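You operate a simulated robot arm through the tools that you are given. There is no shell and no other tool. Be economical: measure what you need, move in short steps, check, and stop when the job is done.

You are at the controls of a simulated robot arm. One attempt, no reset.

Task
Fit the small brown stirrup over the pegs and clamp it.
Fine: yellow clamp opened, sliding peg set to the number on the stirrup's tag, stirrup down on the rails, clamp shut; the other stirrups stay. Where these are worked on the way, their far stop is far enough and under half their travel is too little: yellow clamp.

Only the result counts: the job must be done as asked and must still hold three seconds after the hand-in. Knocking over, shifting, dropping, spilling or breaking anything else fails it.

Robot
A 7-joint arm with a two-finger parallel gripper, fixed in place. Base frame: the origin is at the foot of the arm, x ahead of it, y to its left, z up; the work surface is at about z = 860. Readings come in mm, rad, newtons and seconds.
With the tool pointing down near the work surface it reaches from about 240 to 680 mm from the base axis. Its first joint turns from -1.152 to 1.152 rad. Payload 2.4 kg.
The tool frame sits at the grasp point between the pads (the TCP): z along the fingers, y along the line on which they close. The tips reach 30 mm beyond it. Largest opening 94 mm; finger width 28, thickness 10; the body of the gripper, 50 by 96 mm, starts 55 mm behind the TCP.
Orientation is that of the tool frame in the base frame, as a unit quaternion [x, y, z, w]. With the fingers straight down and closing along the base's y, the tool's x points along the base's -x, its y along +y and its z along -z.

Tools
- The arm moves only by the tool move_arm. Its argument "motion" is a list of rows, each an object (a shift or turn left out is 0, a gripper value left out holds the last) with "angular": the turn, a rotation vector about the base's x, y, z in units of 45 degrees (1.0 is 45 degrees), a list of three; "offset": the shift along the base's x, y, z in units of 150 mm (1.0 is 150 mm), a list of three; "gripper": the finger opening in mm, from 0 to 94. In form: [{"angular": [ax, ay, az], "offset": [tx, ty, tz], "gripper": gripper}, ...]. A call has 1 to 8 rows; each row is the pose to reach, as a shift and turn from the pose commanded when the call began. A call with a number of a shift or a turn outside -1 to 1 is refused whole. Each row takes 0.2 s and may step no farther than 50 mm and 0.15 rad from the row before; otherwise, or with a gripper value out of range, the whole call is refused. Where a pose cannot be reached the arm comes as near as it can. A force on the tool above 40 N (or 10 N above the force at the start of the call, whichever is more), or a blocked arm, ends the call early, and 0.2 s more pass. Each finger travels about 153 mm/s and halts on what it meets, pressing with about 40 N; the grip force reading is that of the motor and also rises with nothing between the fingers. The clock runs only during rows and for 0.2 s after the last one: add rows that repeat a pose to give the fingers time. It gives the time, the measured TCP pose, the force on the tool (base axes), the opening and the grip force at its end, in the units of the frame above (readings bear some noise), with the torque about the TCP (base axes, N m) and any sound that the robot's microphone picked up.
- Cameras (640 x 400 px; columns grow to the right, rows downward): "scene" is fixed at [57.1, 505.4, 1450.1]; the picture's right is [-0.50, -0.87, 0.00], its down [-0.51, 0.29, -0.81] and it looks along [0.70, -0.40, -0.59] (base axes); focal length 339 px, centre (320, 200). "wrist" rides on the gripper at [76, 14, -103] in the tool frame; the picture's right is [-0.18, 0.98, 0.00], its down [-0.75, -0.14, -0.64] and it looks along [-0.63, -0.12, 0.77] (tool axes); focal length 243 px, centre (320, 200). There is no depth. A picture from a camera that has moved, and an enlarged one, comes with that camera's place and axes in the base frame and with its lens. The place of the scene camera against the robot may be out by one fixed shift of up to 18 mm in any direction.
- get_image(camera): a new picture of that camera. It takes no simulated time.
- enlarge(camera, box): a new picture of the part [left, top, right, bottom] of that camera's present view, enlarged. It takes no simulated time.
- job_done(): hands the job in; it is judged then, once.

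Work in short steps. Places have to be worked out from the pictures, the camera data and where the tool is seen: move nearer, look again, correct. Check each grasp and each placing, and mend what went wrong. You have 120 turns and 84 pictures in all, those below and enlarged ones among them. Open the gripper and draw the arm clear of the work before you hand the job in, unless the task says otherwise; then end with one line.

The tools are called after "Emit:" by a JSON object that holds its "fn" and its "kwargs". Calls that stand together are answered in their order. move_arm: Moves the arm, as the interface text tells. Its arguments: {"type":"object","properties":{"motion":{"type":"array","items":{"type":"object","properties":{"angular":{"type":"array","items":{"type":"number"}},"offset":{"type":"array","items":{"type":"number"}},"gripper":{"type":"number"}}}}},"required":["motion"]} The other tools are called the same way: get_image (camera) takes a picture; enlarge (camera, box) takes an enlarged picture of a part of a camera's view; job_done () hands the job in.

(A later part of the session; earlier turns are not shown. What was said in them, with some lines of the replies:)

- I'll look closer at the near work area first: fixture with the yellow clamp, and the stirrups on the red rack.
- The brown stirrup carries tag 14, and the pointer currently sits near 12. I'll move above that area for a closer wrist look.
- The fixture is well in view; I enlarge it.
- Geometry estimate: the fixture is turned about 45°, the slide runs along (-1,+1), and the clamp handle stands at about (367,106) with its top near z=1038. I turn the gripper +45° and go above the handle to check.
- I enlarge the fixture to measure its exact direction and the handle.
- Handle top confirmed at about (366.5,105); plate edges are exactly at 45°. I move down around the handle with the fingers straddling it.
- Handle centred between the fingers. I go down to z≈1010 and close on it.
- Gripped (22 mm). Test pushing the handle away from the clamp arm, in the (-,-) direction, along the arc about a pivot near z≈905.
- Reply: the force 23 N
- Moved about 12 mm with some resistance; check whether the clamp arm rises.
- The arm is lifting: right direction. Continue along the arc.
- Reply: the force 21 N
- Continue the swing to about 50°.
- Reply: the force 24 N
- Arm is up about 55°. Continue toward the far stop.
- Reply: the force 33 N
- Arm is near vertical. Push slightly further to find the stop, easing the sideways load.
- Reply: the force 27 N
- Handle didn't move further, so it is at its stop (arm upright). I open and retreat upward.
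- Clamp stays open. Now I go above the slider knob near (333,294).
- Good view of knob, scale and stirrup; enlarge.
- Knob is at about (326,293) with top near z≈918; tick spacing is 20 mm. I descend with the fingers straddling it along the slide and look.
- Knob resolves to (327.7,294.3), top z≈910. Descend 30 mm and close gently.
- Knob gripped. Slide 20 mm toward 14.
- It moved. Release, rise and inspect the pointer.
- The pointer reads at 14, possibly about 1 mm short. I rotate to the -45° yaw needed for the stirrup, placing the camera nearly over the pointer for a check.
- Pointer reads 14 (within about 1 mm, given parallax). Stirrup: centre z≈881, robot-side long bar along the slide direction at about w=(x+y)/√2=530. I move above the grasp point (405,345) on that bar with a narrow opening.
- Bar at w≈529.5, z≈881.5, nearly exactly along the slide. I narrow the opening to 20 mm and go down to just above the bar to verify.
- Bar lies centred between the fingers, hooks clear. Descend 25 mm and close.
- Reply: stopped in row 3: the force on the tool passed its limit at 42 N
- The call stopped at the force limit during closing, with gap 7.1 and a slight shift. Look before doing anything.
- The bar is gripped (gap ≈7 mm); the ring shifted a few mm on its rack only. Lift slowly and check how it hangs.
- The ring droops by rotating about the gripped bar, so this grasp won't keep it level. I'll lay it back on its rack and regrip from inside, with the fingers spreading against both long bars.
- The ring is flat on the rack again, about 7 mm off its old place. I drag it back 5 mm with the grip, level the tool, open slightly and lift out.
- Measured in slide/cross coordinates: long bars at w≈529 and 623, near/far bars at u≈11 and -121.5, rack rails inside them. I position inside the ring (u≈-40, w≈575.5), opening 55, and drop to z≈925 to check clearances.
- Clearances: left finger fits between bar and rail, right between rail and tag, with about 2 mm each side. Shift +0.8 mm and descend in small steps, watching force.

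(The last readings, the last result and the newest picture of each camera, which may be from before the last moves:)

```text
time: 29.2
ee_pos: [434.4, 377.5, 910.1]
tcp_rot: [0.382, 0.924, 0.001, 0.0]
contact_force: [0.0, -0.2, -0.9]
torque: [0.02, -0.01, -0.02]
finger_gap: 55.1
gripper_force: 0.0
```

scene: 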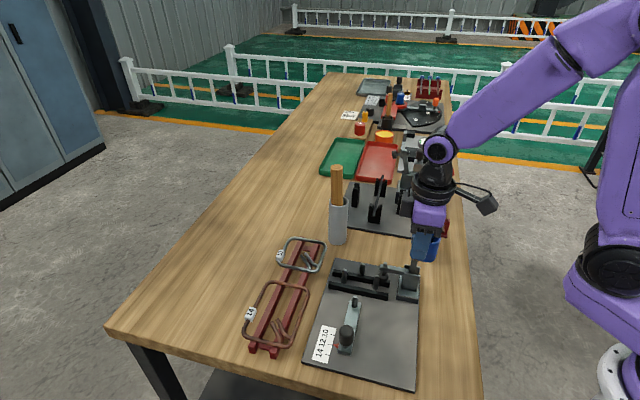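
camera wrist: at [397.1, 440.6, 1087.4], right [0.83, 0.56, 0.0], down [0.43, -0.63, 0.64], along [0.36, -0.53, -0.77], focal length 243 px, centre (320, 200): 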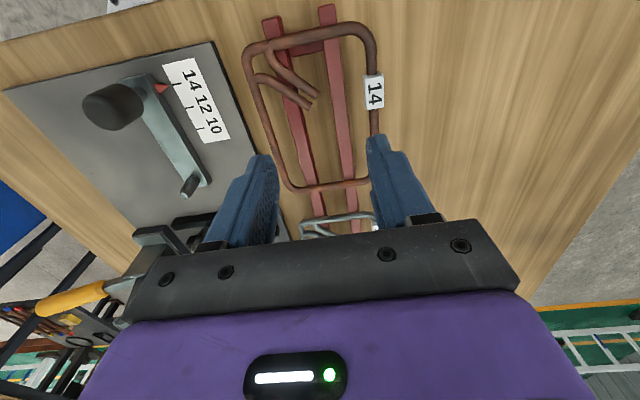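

No contact yet at tips ≈880. Continue down 4 mm slowly.

Emit:
{"fn": "move_arm", "kwargs": {"motion": [{"offset": [0, 0, -0.01]}, {"offset": [0, 0, -0.02]}, {"offset": [0, 0, -0.028]}, {"offset": [0, 0, -0.028]}]}}

Emit:
{"fn": "enlarge", "kwargs": {"camera": "wrist", "box": [220, 60, 420, 240]}}

```text
time: 30.2
ee_pos: [434.3, 377.8, 906.1]
tcp_rot: [0.382, 0.924, 0.002, 0.0]
contact_force: [0.0, -0.6, 0.2]
torque: [0.04, -0.01, -0.02]
finger_gap: 54.7
gripper_force: 0.1
```

```text
2.22 times, centred on (320, 150) of wrist
camera zoom: at [390.4, 442.9, 1007.5], right [0.83, 0.56, 0.0], down [0.43, -0.63, 0.64], along [0.36, -0.53, -0.77], focal length 539 px, centre (320, 311)
```

zoom: 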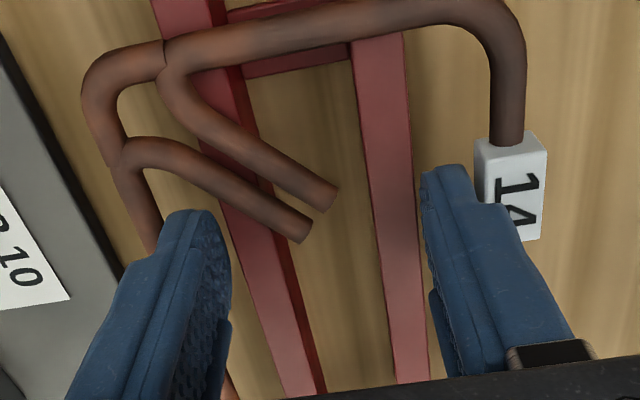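

Fingers sit in the gaps without contact, tips about 6 mm below the bar centres. Spread the fingers outward.

Emit:
{"fn": "move_arm", "kwargs": {"motion": [{"gripper": 60}, {"gripper": 66}, {"gripper": 75}, {"gripper": 75}]}}

Emit:
{"fn": "enlarge", "kwargs": {"camera": "wrist", "box": [220, 60, 420, 240]}}

```text
time: 31.2
ee_pos: [434.2, 378.5, 905.6]
tcp_rot: [0.382, 0.924, 0.001, 0.0]
contact_force: [0.6, -0.1, 1.7]
torque: [0.08, -0.03, 0.06]
finger_gap: 60.8
gripper_force: 0.0
```

```text
2.22 times, centred on (320, 150) of wrist
camera zoom: at [390.4, 442.8, 1007.6], right [0.83, 0.56, 0.0], down [0.43, -0.63, 0.64], along [0.36, -0.53, -0.77], focal length 539 px, centre (320, 311)
```

zoom: 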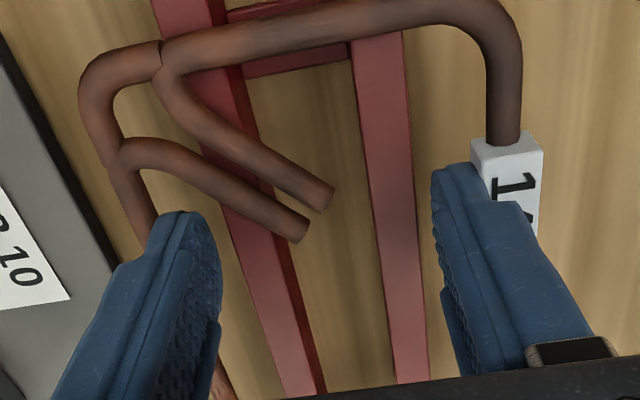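

The fingers halted at 60.8 against both sides (bar and tag). Lift gently and check.

Emit:
{"fn": "move_arm", "kwargs": {"motion": [{"offset": [0, 0, 0.03], "gripper": 80}, {"offset": [0, 0, 0.1], "gripper": 80}, {"offset": [0, 0, 0.2]}, {"offset": [0, 0, 0.3]}, {"offset": [0, 0, 0.3]}]}}

Emit:
{"fn": "get_image", "kwargs": {"camera": "wrist"}}

Emit:
{"fn": "enlarge", "kwargs": {"camera": "scene", "box": [230, 210, 390, 370]}}

```text
time: 32.4
ee_pos: [436.5, 379.1, 952.1]
tcp_rot: [0.382, 0.924, 0.001, 0.001]
contact_force: [-0.9, -0.5, -2.1]
torque: [-0.01, 0.0, 0.01]
finger_gap: 60.8
gripper_force: 0.1
```

```text
39 pictures are left
camera wrist: at [392.2, 442.5, 1053.8], right [0.83, 0.56, 0.0], down [0.43, -0.63, 0.64], along [0.36, -0.53, -0.77], focal length 243 px, centre (320, 200)
```

wrist: 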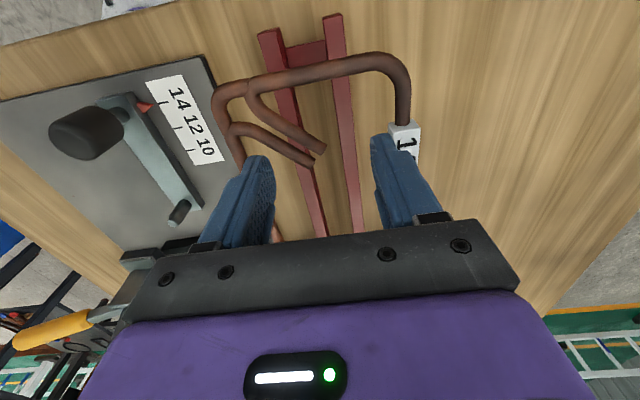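

```text
2.50 times, centred on (310, 290) of scene
camera zoom: at [57.2, 505.4, 1450.1], right [-0.5, -0.87, 0.0], down [-0.51, 0.29, -0.81], along [0.7, -0.4, -0.59], focal length 848 px, centre (345, -25)
```

zoom: 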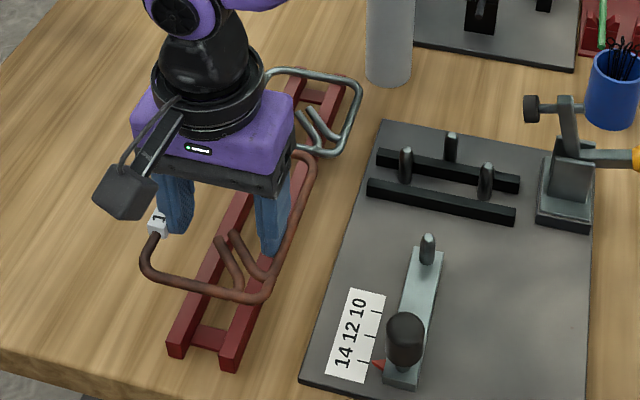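

Held level, with only about 2 N of weight. I enlarge to measure the ring relative to the tool.

Emit:
{"fn": "enlarge", "kwargs": {"camera": "wrist", "box": [200, 40, 440, 240]}}

```text
2.00 times, centred on (320, 140) of wrist
camera zoom: at [392.2, 442.5, 1053.8], right [0.83, 0.56, 0.0], down [0.43, -0.63, 0.64], along [0.36, -0.53, -0.77], focal length 485 px, centre (320, 320)
```

zoom: 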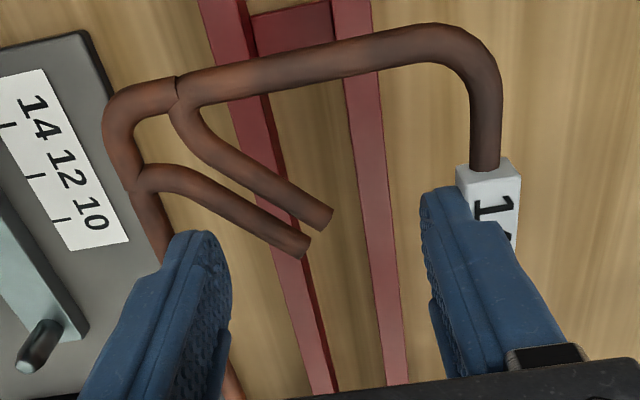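

Ring centre is about (u -16.5, w +3) from the TCP, turned about 2° counter-clockwise. Carry it toward the fixture, high enough to clear pegs and knob, while turning the tool back -2.3°.

Emit:
{"fn": "move_arm", "kwargs": {"motion": [{"offset": [-0.02, -0.05, 0.08], "angular": [0, 0, -0.01]}, {"offset": [-0.06, -0.2, 0.13], "angular": [0, 0, -0.02]}, {"offset": [-0.1, -0.4, 0.13], "angular": [0, 0, -0.03]}, {"offset": [-0.16, -0.6, 0.13], "angular": [0, 0, -0.04]}, {"offset": [-0.21, -0.8, 0.13], "angular": [0, 0, -0.051]}, {"offset": [-0.25, -0.93, 0.13], "angular": [0, 0, -0.051]}, {"offset": [-0.267, -0.99, 0.13], "angular": [0, 0, -0.051]}, {"offset": [-0.267, -0.99, 0.13], "angular": [0, 0, -0.051]}]}}

Emit:
{"fn": "get_image", "kwargs": {"camera": "wrist"}}

Emit:
{"fn": "enlarge", "kwargs": {"camera": "scene", "box": [290, 210, 430, 370]}}

```text
time: 34.2
ee_pos: [393.0, 227.7, 971.5]
tcp_rot: [0.401, 0.916, 0.0, 0.0]
contact_force: [0.8, -0.7, -2.6]
torque: [0.05, 0.01, 0.01]
finger_gap: 60.7
gripper_force: 0.1
```

```text
36 pictures are left
camera wrist: at [352.0, 295.5, 1072.8], right [0.85, 0.53, 0.0], down [0.41, -0.65, 0.64], along [0.34, -0.54, -0.77], focal length 243 px, centre (320, 200)
```

wrist: 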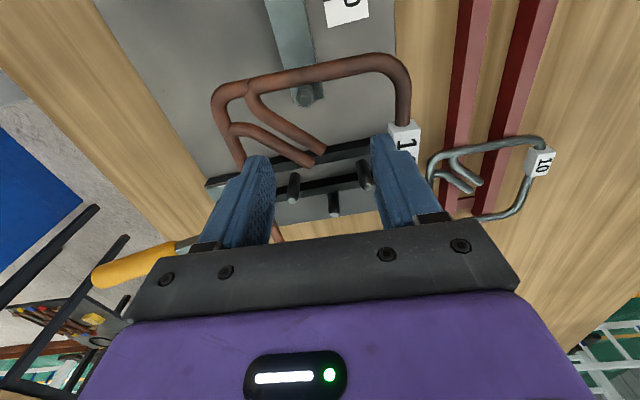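

```text
2.50 times, centred on (360, 290) of scene
camera zoom: at [57.2, 505.4, 1450.1], right [-0.5, -0.87, 0.0], down [-0.51, 0.29, -0.81], along [0.7, -0.4, -0.59], focal length 848 px, centre (220, -25)
```

zoom: 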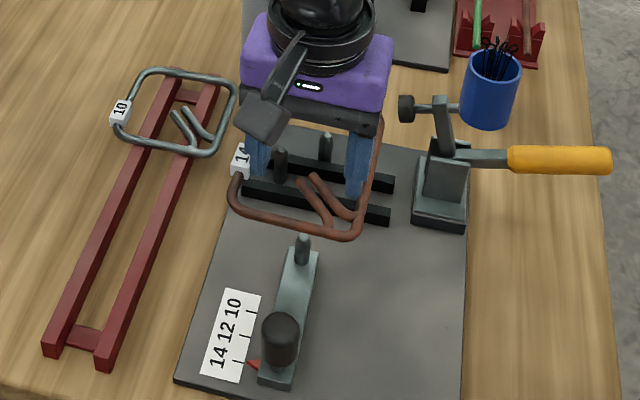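

Ring hovers level near the pegs. Enlarge to locate pegs relative to the ring.

Emit:
{"fn": "enlarge", "kwargs": {"camera": "wrist", "box": [200, 40, 440, 240]}}

```text
2.00 times, centred on (320, 140) of wrist
camera zoom: at [352.0, 295.5, 1072.8], right [0.85, 0.53, 0.0], down [0.41, -0.65, 0.64], along [0.34, -0.54, -0.77], focal length 485 px, centre (320, 320)
```

zoom: 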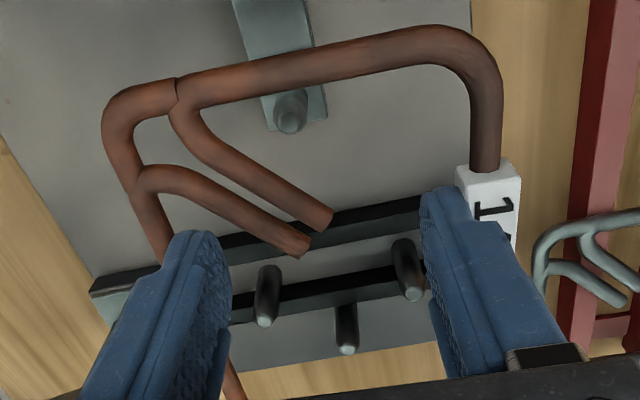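

Peg tops at z≈904.5; the target ring centre is u≈-143, w≈436, with roughly ±3.5 mm slack. Shift (+2.8,-13) mm and come down to just above the peg tops.

Emit:
{"fn": "move_arm", "kwargs": {"motion": [{"offset": [0.01, -0.045, 0]}, {"offset": [0.0187, -0.0867, -0.05]}, {"offset": [0.0187, -0.0867, -0.13]}, {"offset": [0.0187, -0.0867, -0.2]}, {"offset": [0.0187, -0.0867, -0.2]}]}}

Emit:
{"fn": "enlarge", "kwargs": {"camera": "wrist", "box": [200, 40, 440, 240]}}

Emit:
{"fn": "enlarge", "kwargs": {"camera": "scene", "box": [310, 230, 430, 340]}}

```text
time: 35.4
ee_pos: [396.3, 215.7, 943.5]
tcp_rot: [0.401, 0.916, 0.001, 0.001]
contact_force: [-0.5, -0.2, -2.5]
torque: [0.03, 0.02, 0.0]
finger_gap: 60.7
gripper_force: 0.1
```

```text
2.00 times, centred on (320, 140) of wrist
camera zoom: at [355.5, 282.9, 1044.1], right [0.85, 0.53, 0.0], down [0.41, -0.65, 0.64], along [0.34, -0.54, -0.77], focal length 485 px, centre (320, 320)
```

zoom: 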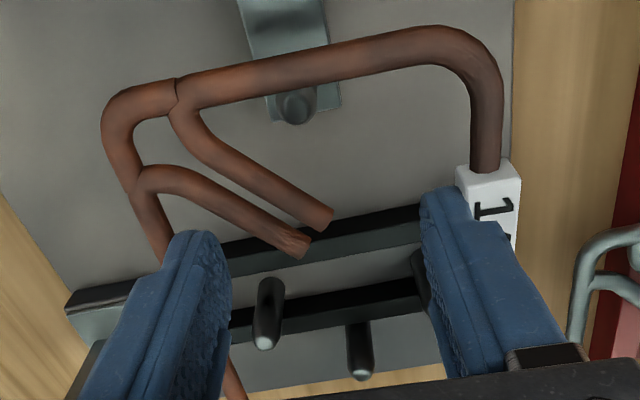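

```text
3.64 times, centred on (370, 285) of scene
camera zoom: at [57.2, 505.4, 1450.1], right [-0.5, -0.87, 0.0], down [-0.51, 0.29, -0.81], along [0.7, -0.4, -0.59], focal length 1234 px, centre (138, -109)
```

zoom: 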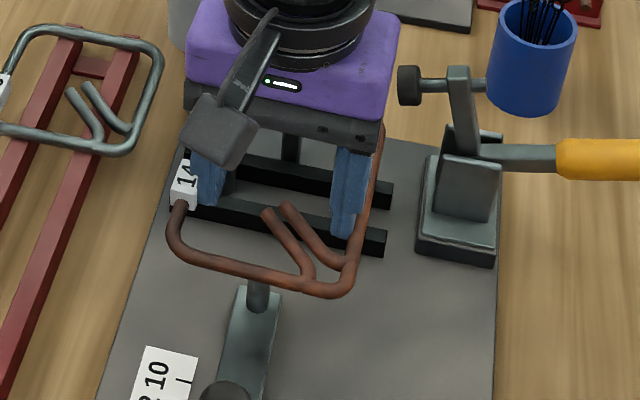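

All positions agree: the ring centre (-143.4, 436.7) matches the target within 1 mm. Descend over the pegs.

Emit:
{"fn": "move_arm", "kwargs": {"motion": [{"offset": [-0.003, -0.003, -0.04]}, {"offset": [-0.003, -0.003, -0.08]}, {"offset": [-0.003, -0.003, -0.12]}, {"offset": [-0.003, -0.003, -0.16]}, {"offset": [-0.003, -0.003, -0.18]}]}}

Emit:
{"fn": "enlarge", "kwargs": {"camera": "wrist", "box": [200, 40, 440, 240]}}

Emit:
{"fn": "enlarge", "kwargs": {"camera": "scene", "box": [310, 230, 430, 340]}}

```text
time: 36.6
ee_pos: [396.8, 215.9, 912.8]
tcp_rot: [0.402, 0.916, 0.001, 0.0]
contact_force: [2.3, 1.7, -0.1]
torque: [0.09, -0.12, 0.15]
finger_gap: 60.7
gripper_force: 0.0
```

```text
2.00 times, centred on (320, 140) of wrist
camera zoom: at [355.1, 282.5, 1015.3], right [0.85, 0.53, 0.0], down [0.41, -0.65, 0.64], along [0.34, -0.54, -0.77], focal length 485 px, centre (320, 320)
```

zoom: 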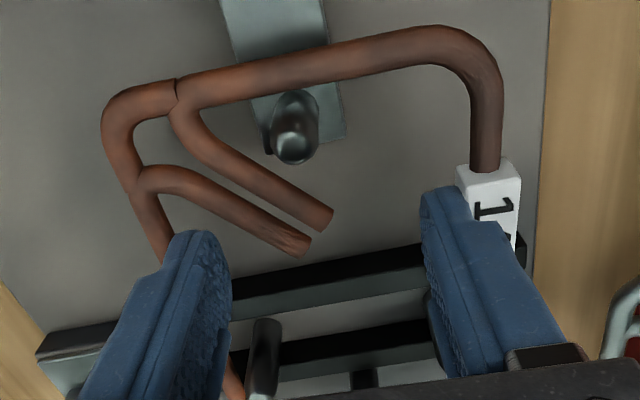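

```text
3.64 times, centred on (370, 285) of scene
camera zoom: at [57.2, 505.5, 1450.0], right [-0.5, -0.87, 0.0], down [-0.51, 0.29, -0.81], along [0.7, -0.4, -0.59], focal length 1234 px, centre (138, -109)
```

zoom: 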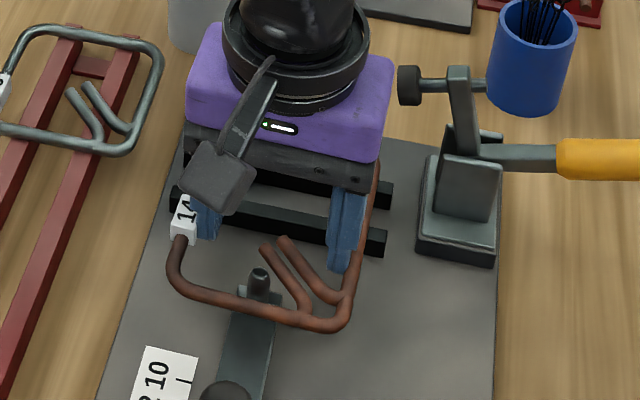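

The sliding peg is inside the ring. Continue down in small steps and watch the force.

Emit:
{"fn": "move_arm", "kwargs": {"motion": [{"offset": [0, 0, -0.01]}, {"offset": [0, 0, -0.02]}, {"offset": [0, 0, -0.03]}, {"offset": [0, 0, -0.03]}]}}

```text
time: 37.6
ee_pos: [396.3, 216.0, 909.0]
tcp_rot: [0.4, 0.916, 0.0, 0.001]
contact_force: [2.2, 4.5, -1.3]
torque: [0.13, -0.09, 0.29]
finger_gap: 61.0
gripper_force: 0.0
```

A small side load toward +w appears, so one peg touches the ring. Shift +1.5 mm in w and re-read.

Emit:
{"fn": "move_arm", "kwargs": {"motion": [{"offset": [0.007, 0.007, 0]}, {"offset": [0.007, 0.007, 0]}]}}

Emit:
{"fn": "enlarge", "kwargs": {"camera": "scene", "box": [310, 240, 430, 330]}}

```text
time: 38.2
ee_pos: [396.4, 216.1, 909.8]
tcp_rot: [0.402, 0.915, -0.001, 0.0]
contact_force: [-0.3, 0.6, -2.1]
torque: [0.02, 0.03, -0.02]
finger_gap: 60.8
gripper_force: 0.0
```

```text
4.44 times, centred on (370, 285) of scene
camera zoom: at [57.1, 505.4, 1450.1], right [-0.5, -0.87, 0.0], down [-0.51, 0.29, -0.81], along [0.7, -0.4, -0.59], focal length 1508 px, centre (98, -178)
```

zoom: 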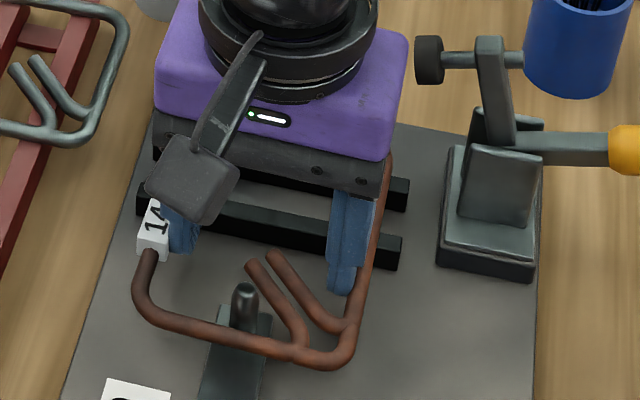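

Load relieved; only the ring's weight remains. Continue down until the rails take it.

Emit:
{"fn": "move_arm", "kwargs": {"motion": [{"offset": [0, 0, -0.01]}, {"offset": [0, 0, -0.02]}, {"offset": [0, 0, -0.03]}, {"offset": [0, 0, -0.03]}]}}

```text
time: 39.2
ee_pos: [396.5, 216.3, 905.3]
tcp_rot: [0.401, 0.916, 0.001, 0.0]
contact_force: [-8.2, -4.0, 33.1]
torque: [0.28, -0.08, 0.1]
finger_gap: 60.9
gripper_force: 0.0
```

Firm upward contact (33 N) at z≈905. Back off 1 mm and look.

Emit:
{"fn": "move_arm", "kwargs": {"motion": [{"offset": [0, 0, 0.006]}, {"offset": [0, 0, 0.006]}]}}

Emit:
{"fn": "enlarge", "kwargs": {"camera": "wrist", "box": [200, 40, 440, 240]}}

Emit:
{"fn": "enlarge", "kwargs": {"camera": "scene", "box": [320, 250, 420, 330]}}

```text
time: 39.8
ee_pos: [396.5, 216.1, 904.3]
tcp_rot: [0.401, 0.916, 0.001, 0.001]
contact_force: [-5.2, 2.2, 15.4]
torque: [0.27, -0.13, 0.07]
finger_gap: 61.1
gripper_force: 0.1
```

```text
2.00 times, centred on (320, 140) of wrist
camera zoom: at [355.7, 282.9, 1007.1], right [0.85, 0.53, 0.0], down [0.41, -0.65, 0.64], along [0.34, -0.54, -0.77], focal length 485 px, centre (320, 320)
```

zoom: 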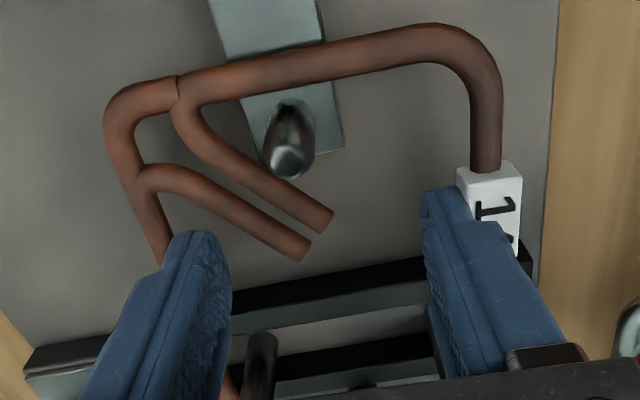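

```text
5.00 times, centred on (370, 290) of scene
camera zoom: at [56.8, 505.3, 1450.1], right [-0.5, -0.87, 0.0], down [-0.51, 0.29, -0.81], along [0.7, -0.4, -0.59], focal length 1696 px, centre (70, -250)
```

zoom: 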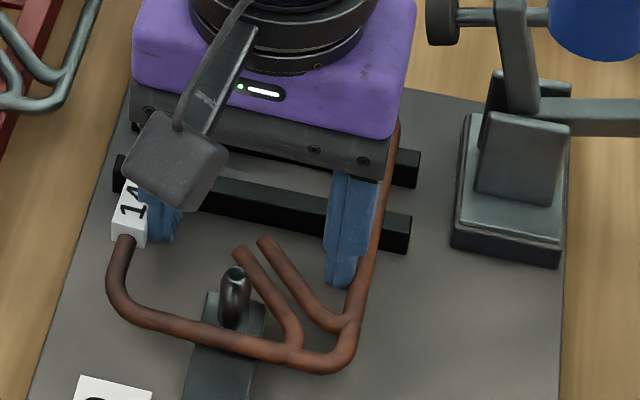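

The ring rests on the rails. Release by drawing the fingers inward, then check before lifting.

Emit:
{"fn": "move_arm", "kwargs": {"motion": [{"gripper": 58}, {"gripper": 54}, {"gripper": 54}]}}

Emit:
{"fn": "enlarge", "kwargs": {"camera": "wrist", "box": [200, 40, 440, 240]}}

```text
time: 40.6
ee_pos: [398.1, 215.6, 905.8]
tcp_rot: [0.402, 0.916, 0.0, -0.001]
contact_force: [-0.2, -0.1, -0.1]
torque: [-0.03, 0.02, 0.02]
finger_gap: 53.8
gripper_force: 0.1
```

```text
2.00 times, centred on (320, 140) of wrist
camera zoom: at [356.1, 282.5, 1007.1], right [0.85, 0.53, 0.0], down [0.41, -0.65, 0.64], along [0.34, -0.54, -0.77], focal length 485 px, centre (320, 320)
```

zoom: 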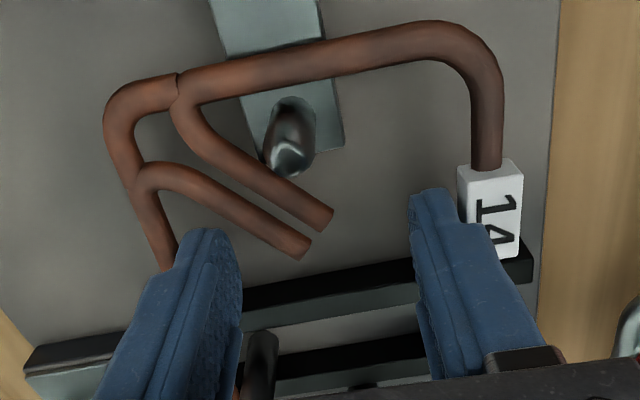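

Released cleanly, zero load. Lift straight up and inspect the placement.

Emit:
{"fn": "move_arm", "kwargs": {"motion": [{"offset": [0, 0, 0.1]}, {"offset": [0, 0, 0.25]}, {"offset": [0, 0, 0.5]}, {"offset": [0, 0, 0.8]}, {"offset": [-0.1, 0.2, 0.95]}]}}

Emit:
{"fn": "get_image", "kwargs": {"camera": "wrist"}}

Emit:
{"fn": "enlarge", "kwargs": {"camera": "scene", "box": [320, 250, 420, 330]}}

```text
time: 41.8
ee_pos: [383.1, 249.9, 1044.8]
tcp_rot: [0.401, 0.916, 0.001, 0.0]
contact_force: [1.0, 0.5, -0.7]
torque: [0.0, 0.02, -0.01]
finger_gap: 54.1
gripper_force: 0.1
```

```text
25 pictures are left
camera wrist: at [341.7, 315.7, 1147.9], right [0.85, 0.53, 0.0], down [0.41, -0.65, 0.64], along [0.34, -0.54, -0.77], focal length 243 px, centre (320, 200)
```

wrist: 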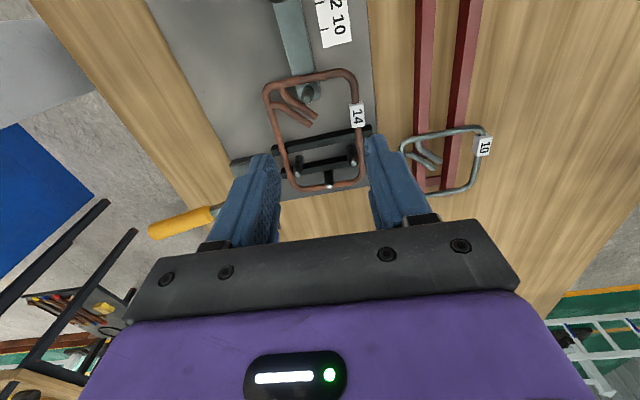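

```text
5.00 times, centred on (370, 290) of scene
camera zoom: at [57.2, 505.4, 1450.1], right [-0.5, -0.87, 0.0], down [-0.51, 0.29, -0.81], along [0.7, -0.4, -0.59], focal length 1696 px, centre (70, -250)
```

zoom: 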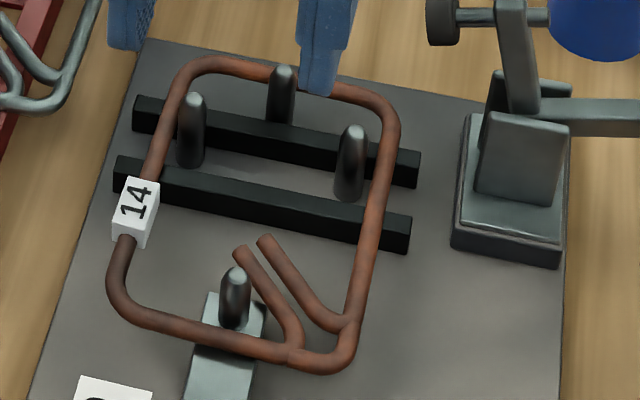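

Ring is over all four pegs and on both rails. Now back to +45° yaw and to the clamp handle.

Emit:
{"fn": "move_arm", "kwargs": {"motion": [{"angular": [0, 0, 0.17], "offset": [-0.05, -0.1, 0.1]}, {"angular": [0, 0, 0.34], "offset": [-0.1, -0.25, 0.1]}, {"angular": [0, 0, 0.51], "offset": [-0.15, -0.4, 0.1]}, {"angular": [0, 0, 0.68], "offset": [-0.2, -0.55, 0.1]}, {"angular": [0, 0, 0.85], "offset": [-0.25, -0.7, 0.1]}, {"angular": [0, 0, 1.0], "offset": [-0.3, -0.85, 0.1]}]}}

Emit:
{"fn": "move_arm", "kwargs": {"motion": [{"angular": [0, 0, 0.17], "offset": [-0.04, -0.1, 0]}, {"angular": [0, 0, 0.34], "offset": [-0.09, -0.2, 0]}, {"angular": [0, 0, 0.51], "offset": [-0.14, -0.3, 0]}, {"angular": [0, 0, 0.68], "offset": [-0.19, -0.4, 0]}, {"angular": [0, 0, 0.85], "offset": [-0.24, -0.5, 0]}, {"angular": [0, 0, 1.0], "offset": [-0.28, -0.575, 0]}]}}

Emit:
{"fn": "move_arm", "kwargs": {"motion": [{"angular": [0, 0, 0.051], "gripper": 60}, {"angular": [0, 0, 0.051], "gripper": 60}]}}

Emit:
{"fn": "get_image", "kwargs": {"camera": "wrist"}}

```text
time: 43.2
ee_pos: [337.0, 120.4, 1062.6]
tcp_rot: [0.018, 1.0, 0.0, 0.001]
contact_force: [0.2, -0.4, -0.4]
torque: [-0.02, 0.0, 0.02]
finger_gap: 54.1
gripper_force: 0.0
```

```text
time: 44.6
ee_pos: [294.5, 31.8, 1063.4]
tcp_rot: [-0.364, 0.931, 0.001, 0.0]
contact_force: [0.3, -0.1, 0.2]
torque: [-0.01, -0.02, 0.05]
finger_gap: 53.6
gripper_force: 0.1
```

```text
time: 45.2
ee_pos: [295.6, 32.4, 1063.2]
tcp_rot: [-0.383, 0.924, 0.001, 0.0]
contact_force: [0.0, 0.0, 0.0]
torque: [-0.01, 0.0, -0.01]
finger_gap: 60.2
gripper_force: 0.1
```

```text
23 pictures are left
camera wrist: at [231.2, -10.6, 1164.5], right [-0.57, 0.82, 0.0], down [0.63, 0.43, 0.64], along [0.53, 0.36, -0.77], focal length 243 px, centre (320, 200)
```

wrist: 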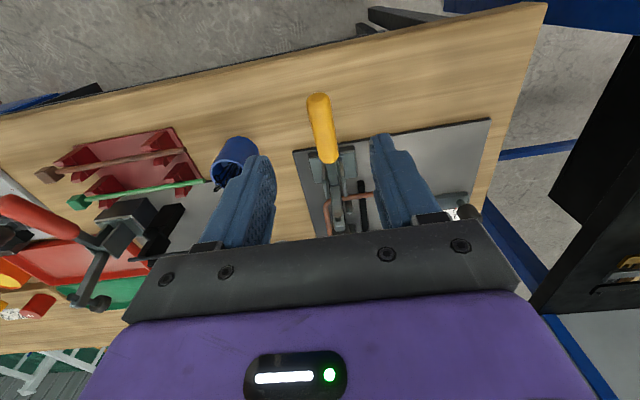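

I need the handle's real height in its open state; check with the scene camera.

Emit:
{"fn": "enlarge", "kwargs": {"camera": "scene", "box": [380, 220, 500, 310]}}

```text
4.44 times, centred on (440, 265) of scene
camera zoom: at [57.1, 505.4, 1450.1], right [-0.5, -0.87, 0.0], down [-0.51, 0.29, -0.81], along [0.7, -0.4, -0.59], focal length 1508 px, centre (-213, -89)
```

zoom: 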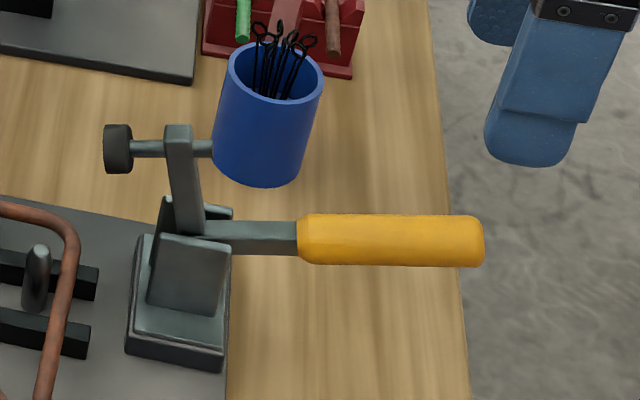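

The handle lies about 20° above horizontal; at 100 mm from the pivot it is near z≈940. Move over it, descend and close.

Emit:
{"fn": "move_arm", "kwargs": {"motion": [{"offset": [0.052, 0.028, -0.25]}, {"offset": [0.052, 0.028, -0.5]}, {"offset": [0.052, 0.028, -0.7]}, {"offset": [0.052, 0.028, -0.82]}, {"offset": [0.052, 0.028, -0.82], "gripper": 40}, {"offset": [0.052, 0.028, -0.82], "gripper": 10}, {"offset": [0.052, 0.028, -0.82], "gripper": 10}]}}

Emit:
{"fn": "enlarge", "kwargs": {"camera": "scene", "box": [330, 210, 490, 330]}}

```text
time: 46.9
ee_pos: [300.3, 38.6, 939.0]
tcp_rot: [-0.384, 0.923, 0.001, -0.002]
contact_force: [-8.0, 8.8, 4.5]
torque: [0.27, -0.4, -0.23]
finger_gap: 26.1
gripper_force: 45.0
stopped in row 7: the force on the tool passed its limit at 42 N (the readings are from after the stop); the commanded pose is now the measured one
```

```text
3.33 times, centred on (410, 270) of scene
camera zoom: at [56.9, 505.6, 1450.0], right [-0.5, -0.87, 0.0], down [-0.51, 0.29, -0.81], along [0.7, -0.4, -0.59], focal length 1131 px, centre (20, -33)
```

zoom: 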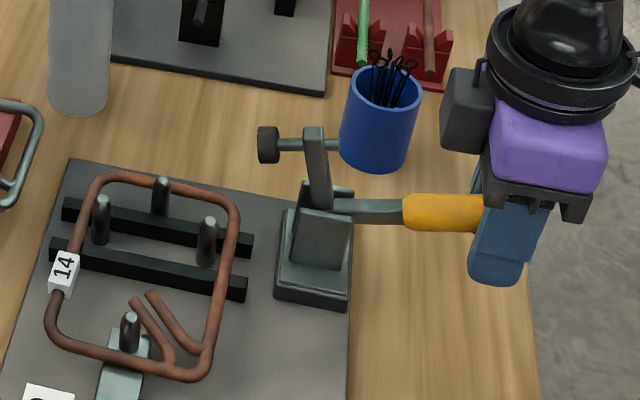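

Handle gripped. Swing it back along the arc toward upright.

Emit:
{"fn": "move_arm", "kwargs": {"motion": [{"offset": [0.016, 0.016, 0.055]}, {"offset": [0.033, 0.033, 0.103]}, {"offset": [0.053, 0.053, 0.15]}, {"offset": [0.075, 0.075, 0.192]}, {"offset": [0.107, 0.107, 0.245]}, {"offset": [0.141, 0.141, 0.288]}, {"offset": [0.141, 0.141, 0.288]}]}}

Emit:
{"fn": "enlarge", "kwargs": {"camera": "scene", "box": [330, 210, 490, 330]}}

```text
time: 48.5
ee_pos: [319.2, 56.3, 981.9]
tcp_rot: [-0.385, 0.923, 0.0, -0.008]
contact_force: [-26.7, 1.0, 0.2]
torque: [-0.76, 0.62, -0.18]
finger_gap: 25.7
gripper_force: 45.2
```

```text
3.33 times, centred on (410, 270) of scene
camera zoom: at [56.4, 505.5, 1450.1], right [-0.5, -0.87, 0.0], down [-0.51, 0.29, -0.81], along [0.7, -0.4, -0.59], focal length 1131 px, centre (20, -33)
```

zoom: 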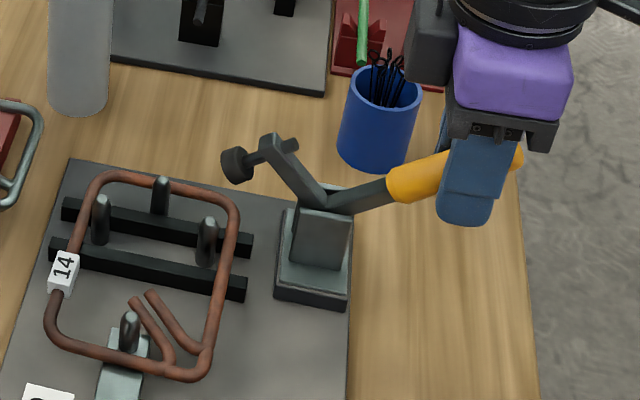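

Clamp arm is coming down. Continue, easing the sideways load slightly.

Emit:
{"fn": "move_arm", "kwargs": {"motion": [{"offset": [0.028, 0.042, 0.037]}, {"offset": [0.062, 0.08, 0.073]}, {"offset": [0.105, 0.123, 0.105]}, {"offset": [0.15, 0.168, 0.133]}, {"offset": [0.15, 0.168, 0.133]}]}}

Emit:
{"fn": "enlarge", "kwargs": {"camera": "scene", "box": [330, 210, 490, 330]}}

```text
time: 49.6
ee_pos: [348.5, 85.7, 1003.3]
tcp_rot: [-0.385, 0.923, 0.002, 0.003]
contact_force: [4.8, 2.6, 5.1]
torque: [0.32, -0.55, -0.03]
finger_gap: 21.5
gripper_force: 45.1
```

```text
3.33 times, centred on (410, 270) of scene
camera zoom: at [57.2, 505.4, 1450.1], right [-0.5, -0.87, 0.0], down [-0.51, 0.29, -0.81], along [0.7, -0.4, -0.59], focal length 1131 px, centre (20, -33)
```

zoom: 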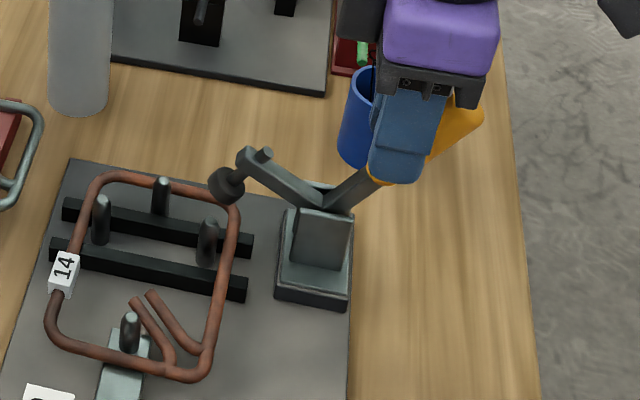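

Pad is nearing the bar. Complete to upright (initial handle position 367,104).

Emit:
{"fn": "move_arm", "kwargs": {"motion": [{"offset": [0.035, 0.032, 0.012]}, {"offset": [0.07, 0.065, 0.022]}, {"offset": [0.1, 0.095, 0.027]}, {"offset": [0.126, 0.121, 0.028]}, {"offset": [0.13, 0.125, 0.028]}]}}

Emit:
{"fn": "enlarge", "kwargs": {"camera": "scene", "box": [330, 230, 450, 330]}}

```text
time: 50.9
ee_pos: [364.2, 100.8, 1005.2]
tcp_rot: [-0.384, 0.923, 0.0, -0.006]
contact_force: [-5.7, -22.4, 7.1]
torque: [-1.44, 0.91, 0.13]
finger_gap: 21.7
gripper_force: 45.4
```

```text
4.00 times, centred on (390, 280) of scene
camera zoom: at [56.9, 504.7, 1450.3], right [-0.5, -0.87, 0.0], down [-0.51, 0.29, -0.81], along [0.7, -0.4, -0.59], focal length 1357 px, centre (40, -120)
```

zoom: 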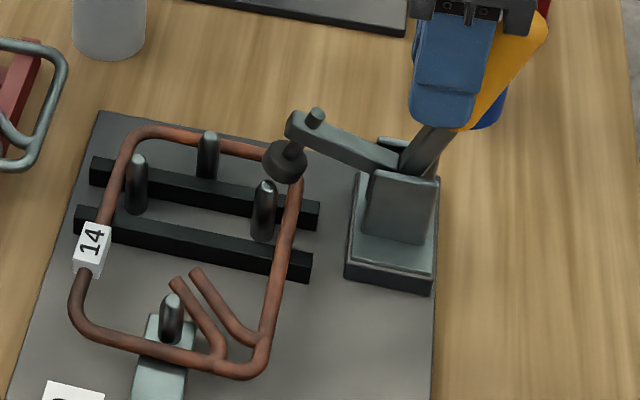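

The handle still leans slightly; push further in (+,+).

Emit:
{"fn": "move_arm", "kwargs": {"motion": [{"offset": [0.02, 0.02, 0.0]}, {"offset": [0.04, 0.04, 0.0]}, {"offset": [0.055, 0.055, 0.0]}, {"offset": [0.055, 0.055, 0]}]}}

Emit:
{"fn": "enlarge", "kwargs": {"camera": "scene", "box": [330, 230, 450, 330]}}

```text
time: 51.9
ee_pos: [373.0, 111.7, 1005.8]
tcp_rot: [-0.385, 0.923, 0.002, -0.001]
contact_force: [0.6, 1.1, -0.9]
torque: [0.03, -0.08, -0.02]
finger_gap: 9.8
gripper_force: 0.1
```

```text
4.00 times, centred on (390, 280) of scene
camera zoom: at [57.1, 505.4, 1450.1], right [-0.5, -0.87, 0.0], down [-0.51, 0.29, -0.81], along [0.7, -0.4, -0.59], focal length 1357 px, centre (40, -120)
```

zoom: 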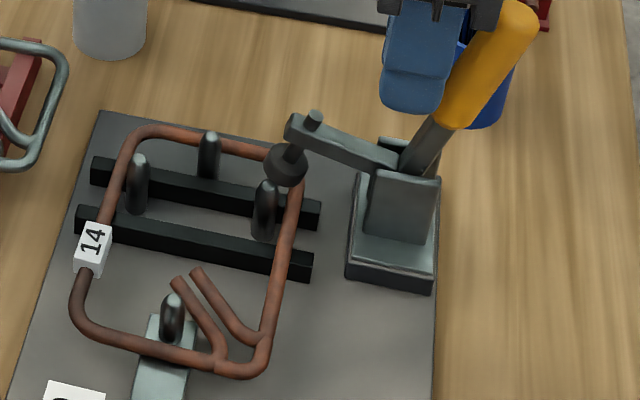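

The fingers slipped off past the handle, which still leans about 20° with the pad close to the bar. I'll go over it and push from behind with the fingers as a cradle (gap 12).

Emit:
{"fn": "move_arm", "kwargs": {"motion": [{"offset": [0, 0, 0.25], "gripper": 12}, {"offset": [0, 0, 0.52]}, {"offset": [-0.2, -0.22, 0.52]}, {"offset": [-0.404, -0.422, 0.52]}, {"offset": [-0.404, -0.422, 0.3]}, {"offset": [-0.404, -0.422, 0.05]}, {"offset": [-0.404, -0.422, 0.05]}]}}

Emit:
{"fn": "enlarge", "kwargs": {"camera": "scene", "box": [330, 210, 490, 330]}}

```text
time: 53.5
ee_pos: [310.6, 46.4, 1016.1]
tcp_rot: [-0.384, 0.923, 0.002, -0.003]
contact_force: [0.0, -0.4, -0.1]
torque: [0.0, 0.01, 0.01]
finger_gap: 11.7
gripper_force: 0.0
```

```text
3.33 times, centred on (410, 270) of scene
camera zoom: at [57.1, 505.4, 1450.1], right [-0.5, -0.87, 0.0], down [-0.51, 0.29, -0.81], along [0.7, -0.4, -0.59], focal length 1131 px, centre (20, -33)
```

zoom: 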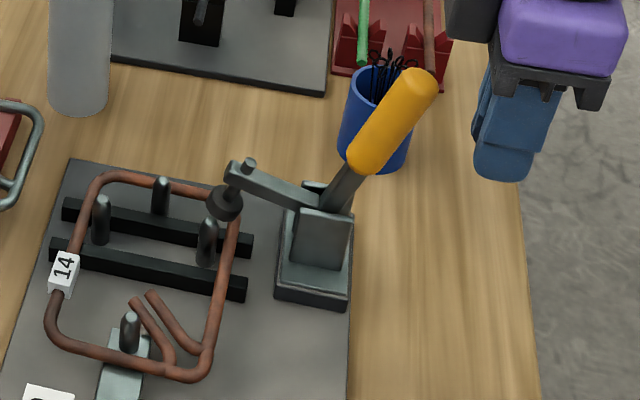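

Now push toward (+,+) with the cradle.

Emit:
{"fn": "move_arm", "kwargs": {"motion": [{"offset": [0.05, 0.05, 0]}, {"offset": [0.1, 0.1, 0]}, {"offset": [0.14, 0.14, 0]}, {"offset": [0.17, 0.17, 0]}, {"offset": [0.2, 0.2, 0]}, {"offset": [0.23, 0.23, 0]}, {"offset": [0.25, 0.25, 0]}]}}

Emit:
{"fn": "enlarge", "kwargs": {"camera": "scene", "box": [330, 210, 490, 330]}}

```text
time: 55.0
ee_pos: [349.7, 85.9, 1013.3]
tcp_rot: [-0.384, 0.923, 0.001, -0.002]
contact_force: [0.1, 0.5, 0.1]
torque: [0.03, 0.02, -0.01]
finger_gap: 12.1
gripper_force: 0.2
```

```text
3.33 times, centred on (410, 270) of scene
camera zoom: at [57.1, 505.4, 1450.1], right [-0.5, -0.87, 0.0], down [-0.51, 0.29, -0.81], along [0.7, -0.4, -0.59], focal length 1131 px, centre (20, -33)
```

zoom: 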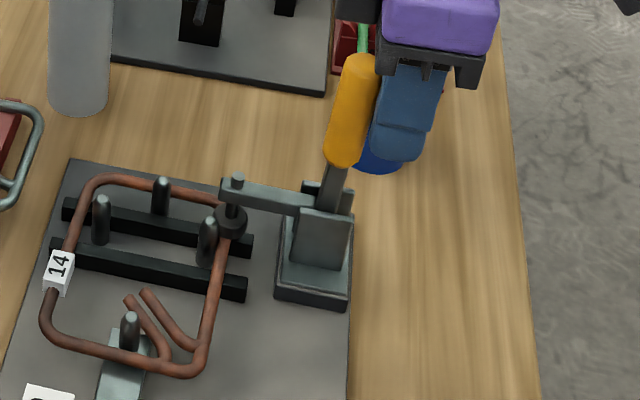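

The clamp snapped closed; the arm angle matches the original closed state. A small further push confirms the stop.

Emit:
{"fn": "move_arm", "kwargs": {"motion": [{"offset": [0.02, 0.02, 0]}, {"offset": [0.035, 0.035, 0]}, {"offset": [0.045, 0.045, 0]}]}}

```text
time: 55.9
ee_pos: [352.9, 89.9, 1012.6]
tcp_rot: [-0.383, 0.924, 0.001, -0.01]
contact_force: [-33.3, -18.8, 14.0]
torque: [0.41, -0.69, 0.17]
finger_gap: 19.2
gripper_force: 45.0
```

Hard stop reached. Back off, rise, and check everything.

Emit:
{"fn": "move_arm", "kwargs": {"motion": [{"offset": [-0.1, -0.1, 0]}, {"offset": [-0.25, -0.25, 0], "gripper": 20}, {"offset": [-0.3, -0.3, 0.25]}, {"offset": [-0.3, -0.3, 0.5]}, {"offset": [-0.3, -0.3, 0.7]}]}}

Emit:
{"fn": "enlarge", "kwargs": {"camera": "scene", "box": [310, 230, 450, 370]}}

Emit:
{"fn": "get_image", "kwargs": {"camera": "scene"}}

```text
time: 57.0
ee_pos: [311.5, 45.7, 1122.0]
tcp_rot: [-0.385, 0.923, 0.001, -0.003]
contact_force: [-0.2, 1.2, 0.0]
torque: [-0.03, 0.01, -0.02]
finger_gap: 19.9
gripper_force: 0.2
```

```text
2.86 times, centred on (380, 300) of scene
camera zoom: at [57.1, 505.4, 1450.1], right [-0.5, -0.87, 0.0], down [-0.51, 0.29, -0.81], along [0.7, -0.4, -0.59], focal length 969 px, centre (149, -86)
```

zoom: 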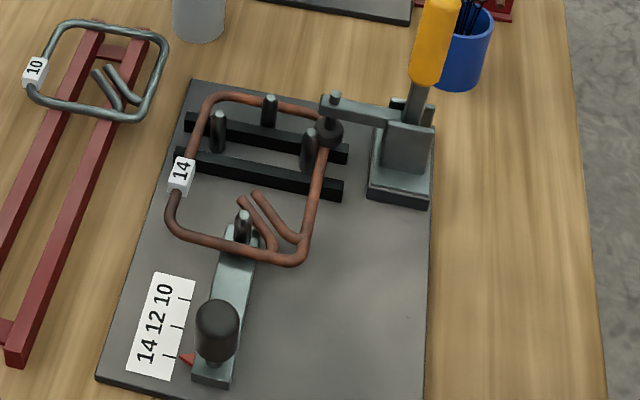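

```text
13 pictures are left
```

scene: 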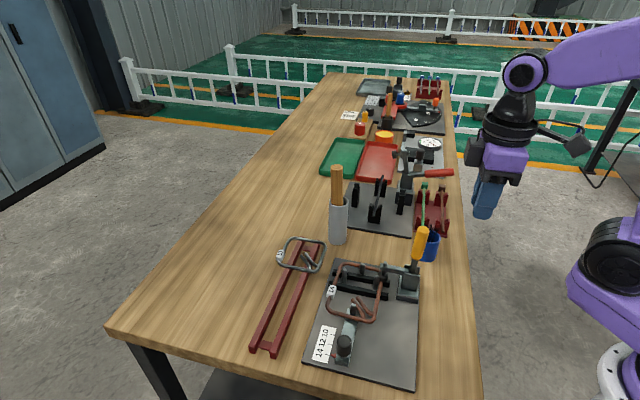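

Final close check of seating and pointer.

Emit:
{"fn": "enlarge", "kwargs": {"camera": "scene", "box": [335, 255, 425, 325]}}

Emit:
{"fn": "enlarge", "kwargs": {"camera": "scene", "box": [310, 310, 370, 370]}}

```text
5.71 times, centred on (380, 290) of scene
camera zoom: at [57.1, 505.4, 1450.1], right [-0.5, -0.87, 0.0], down [-0.51, 0.29, -0.81], along [0.7, -0.4, -0.59], focal length 1938 px, centre (-23, -314)
```

zoom: 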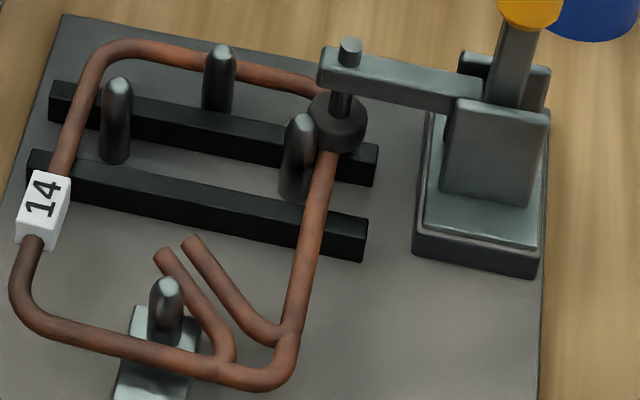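

```text
6.67 times, centred on (340, 340) of scene
camera zoom: at [57.1, 505.4, 1450.1], right [-0.5, -0.87, 0.0], down [-0.51, 0.29, -0.81], along [0.7, -0.4, -0.59], focal length 2261 px, centre (187, -733)
```

zoom: 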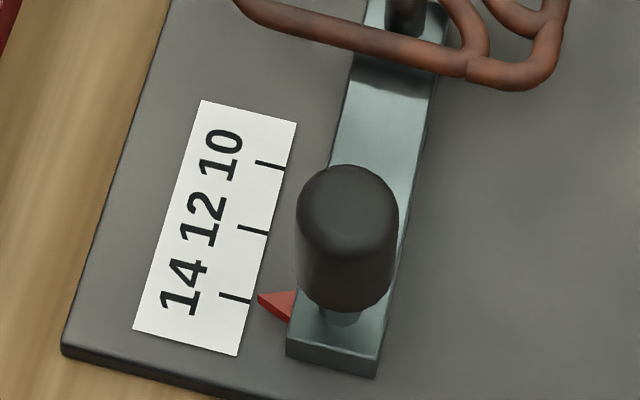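

The stirrup is over all the pegs, on both rails and held by the pad; the pointer is at 14. Open the gripper clear of the work, then hand in.

Emit:
{"fn": "move_arm", "kwargs": {"motion": [{"offset": [0, 0, 0.1], "gripper": 90}, {"offset": [0, 0, 0.2], "gripper": 90}, {"offset": [0, 0, 0.2], "gripper": 90}]}}

Emit:
{"fn": "job_done", "kwargs": {}}

```text
time: 57.9
ee_pos: [312.4, 46.3, 1151.0]
tcp_rot: [-0.385, 0.923, 0.001, -0.003]
contact_force: [0.7, 0.1, 0.6]
torque: [0.01, -0.02, 0.04]
finger_gap: 89.9
gripper_force: 0.0
```

```text
The job is handed in.
```

The brown stirrup (tag 14) is over the pegs and down on the rails, the sliding peg is set to 14 (within about 1 mm by eye), the yellow clamp is shut, and the steel stirrup tagged 10 was never touched.
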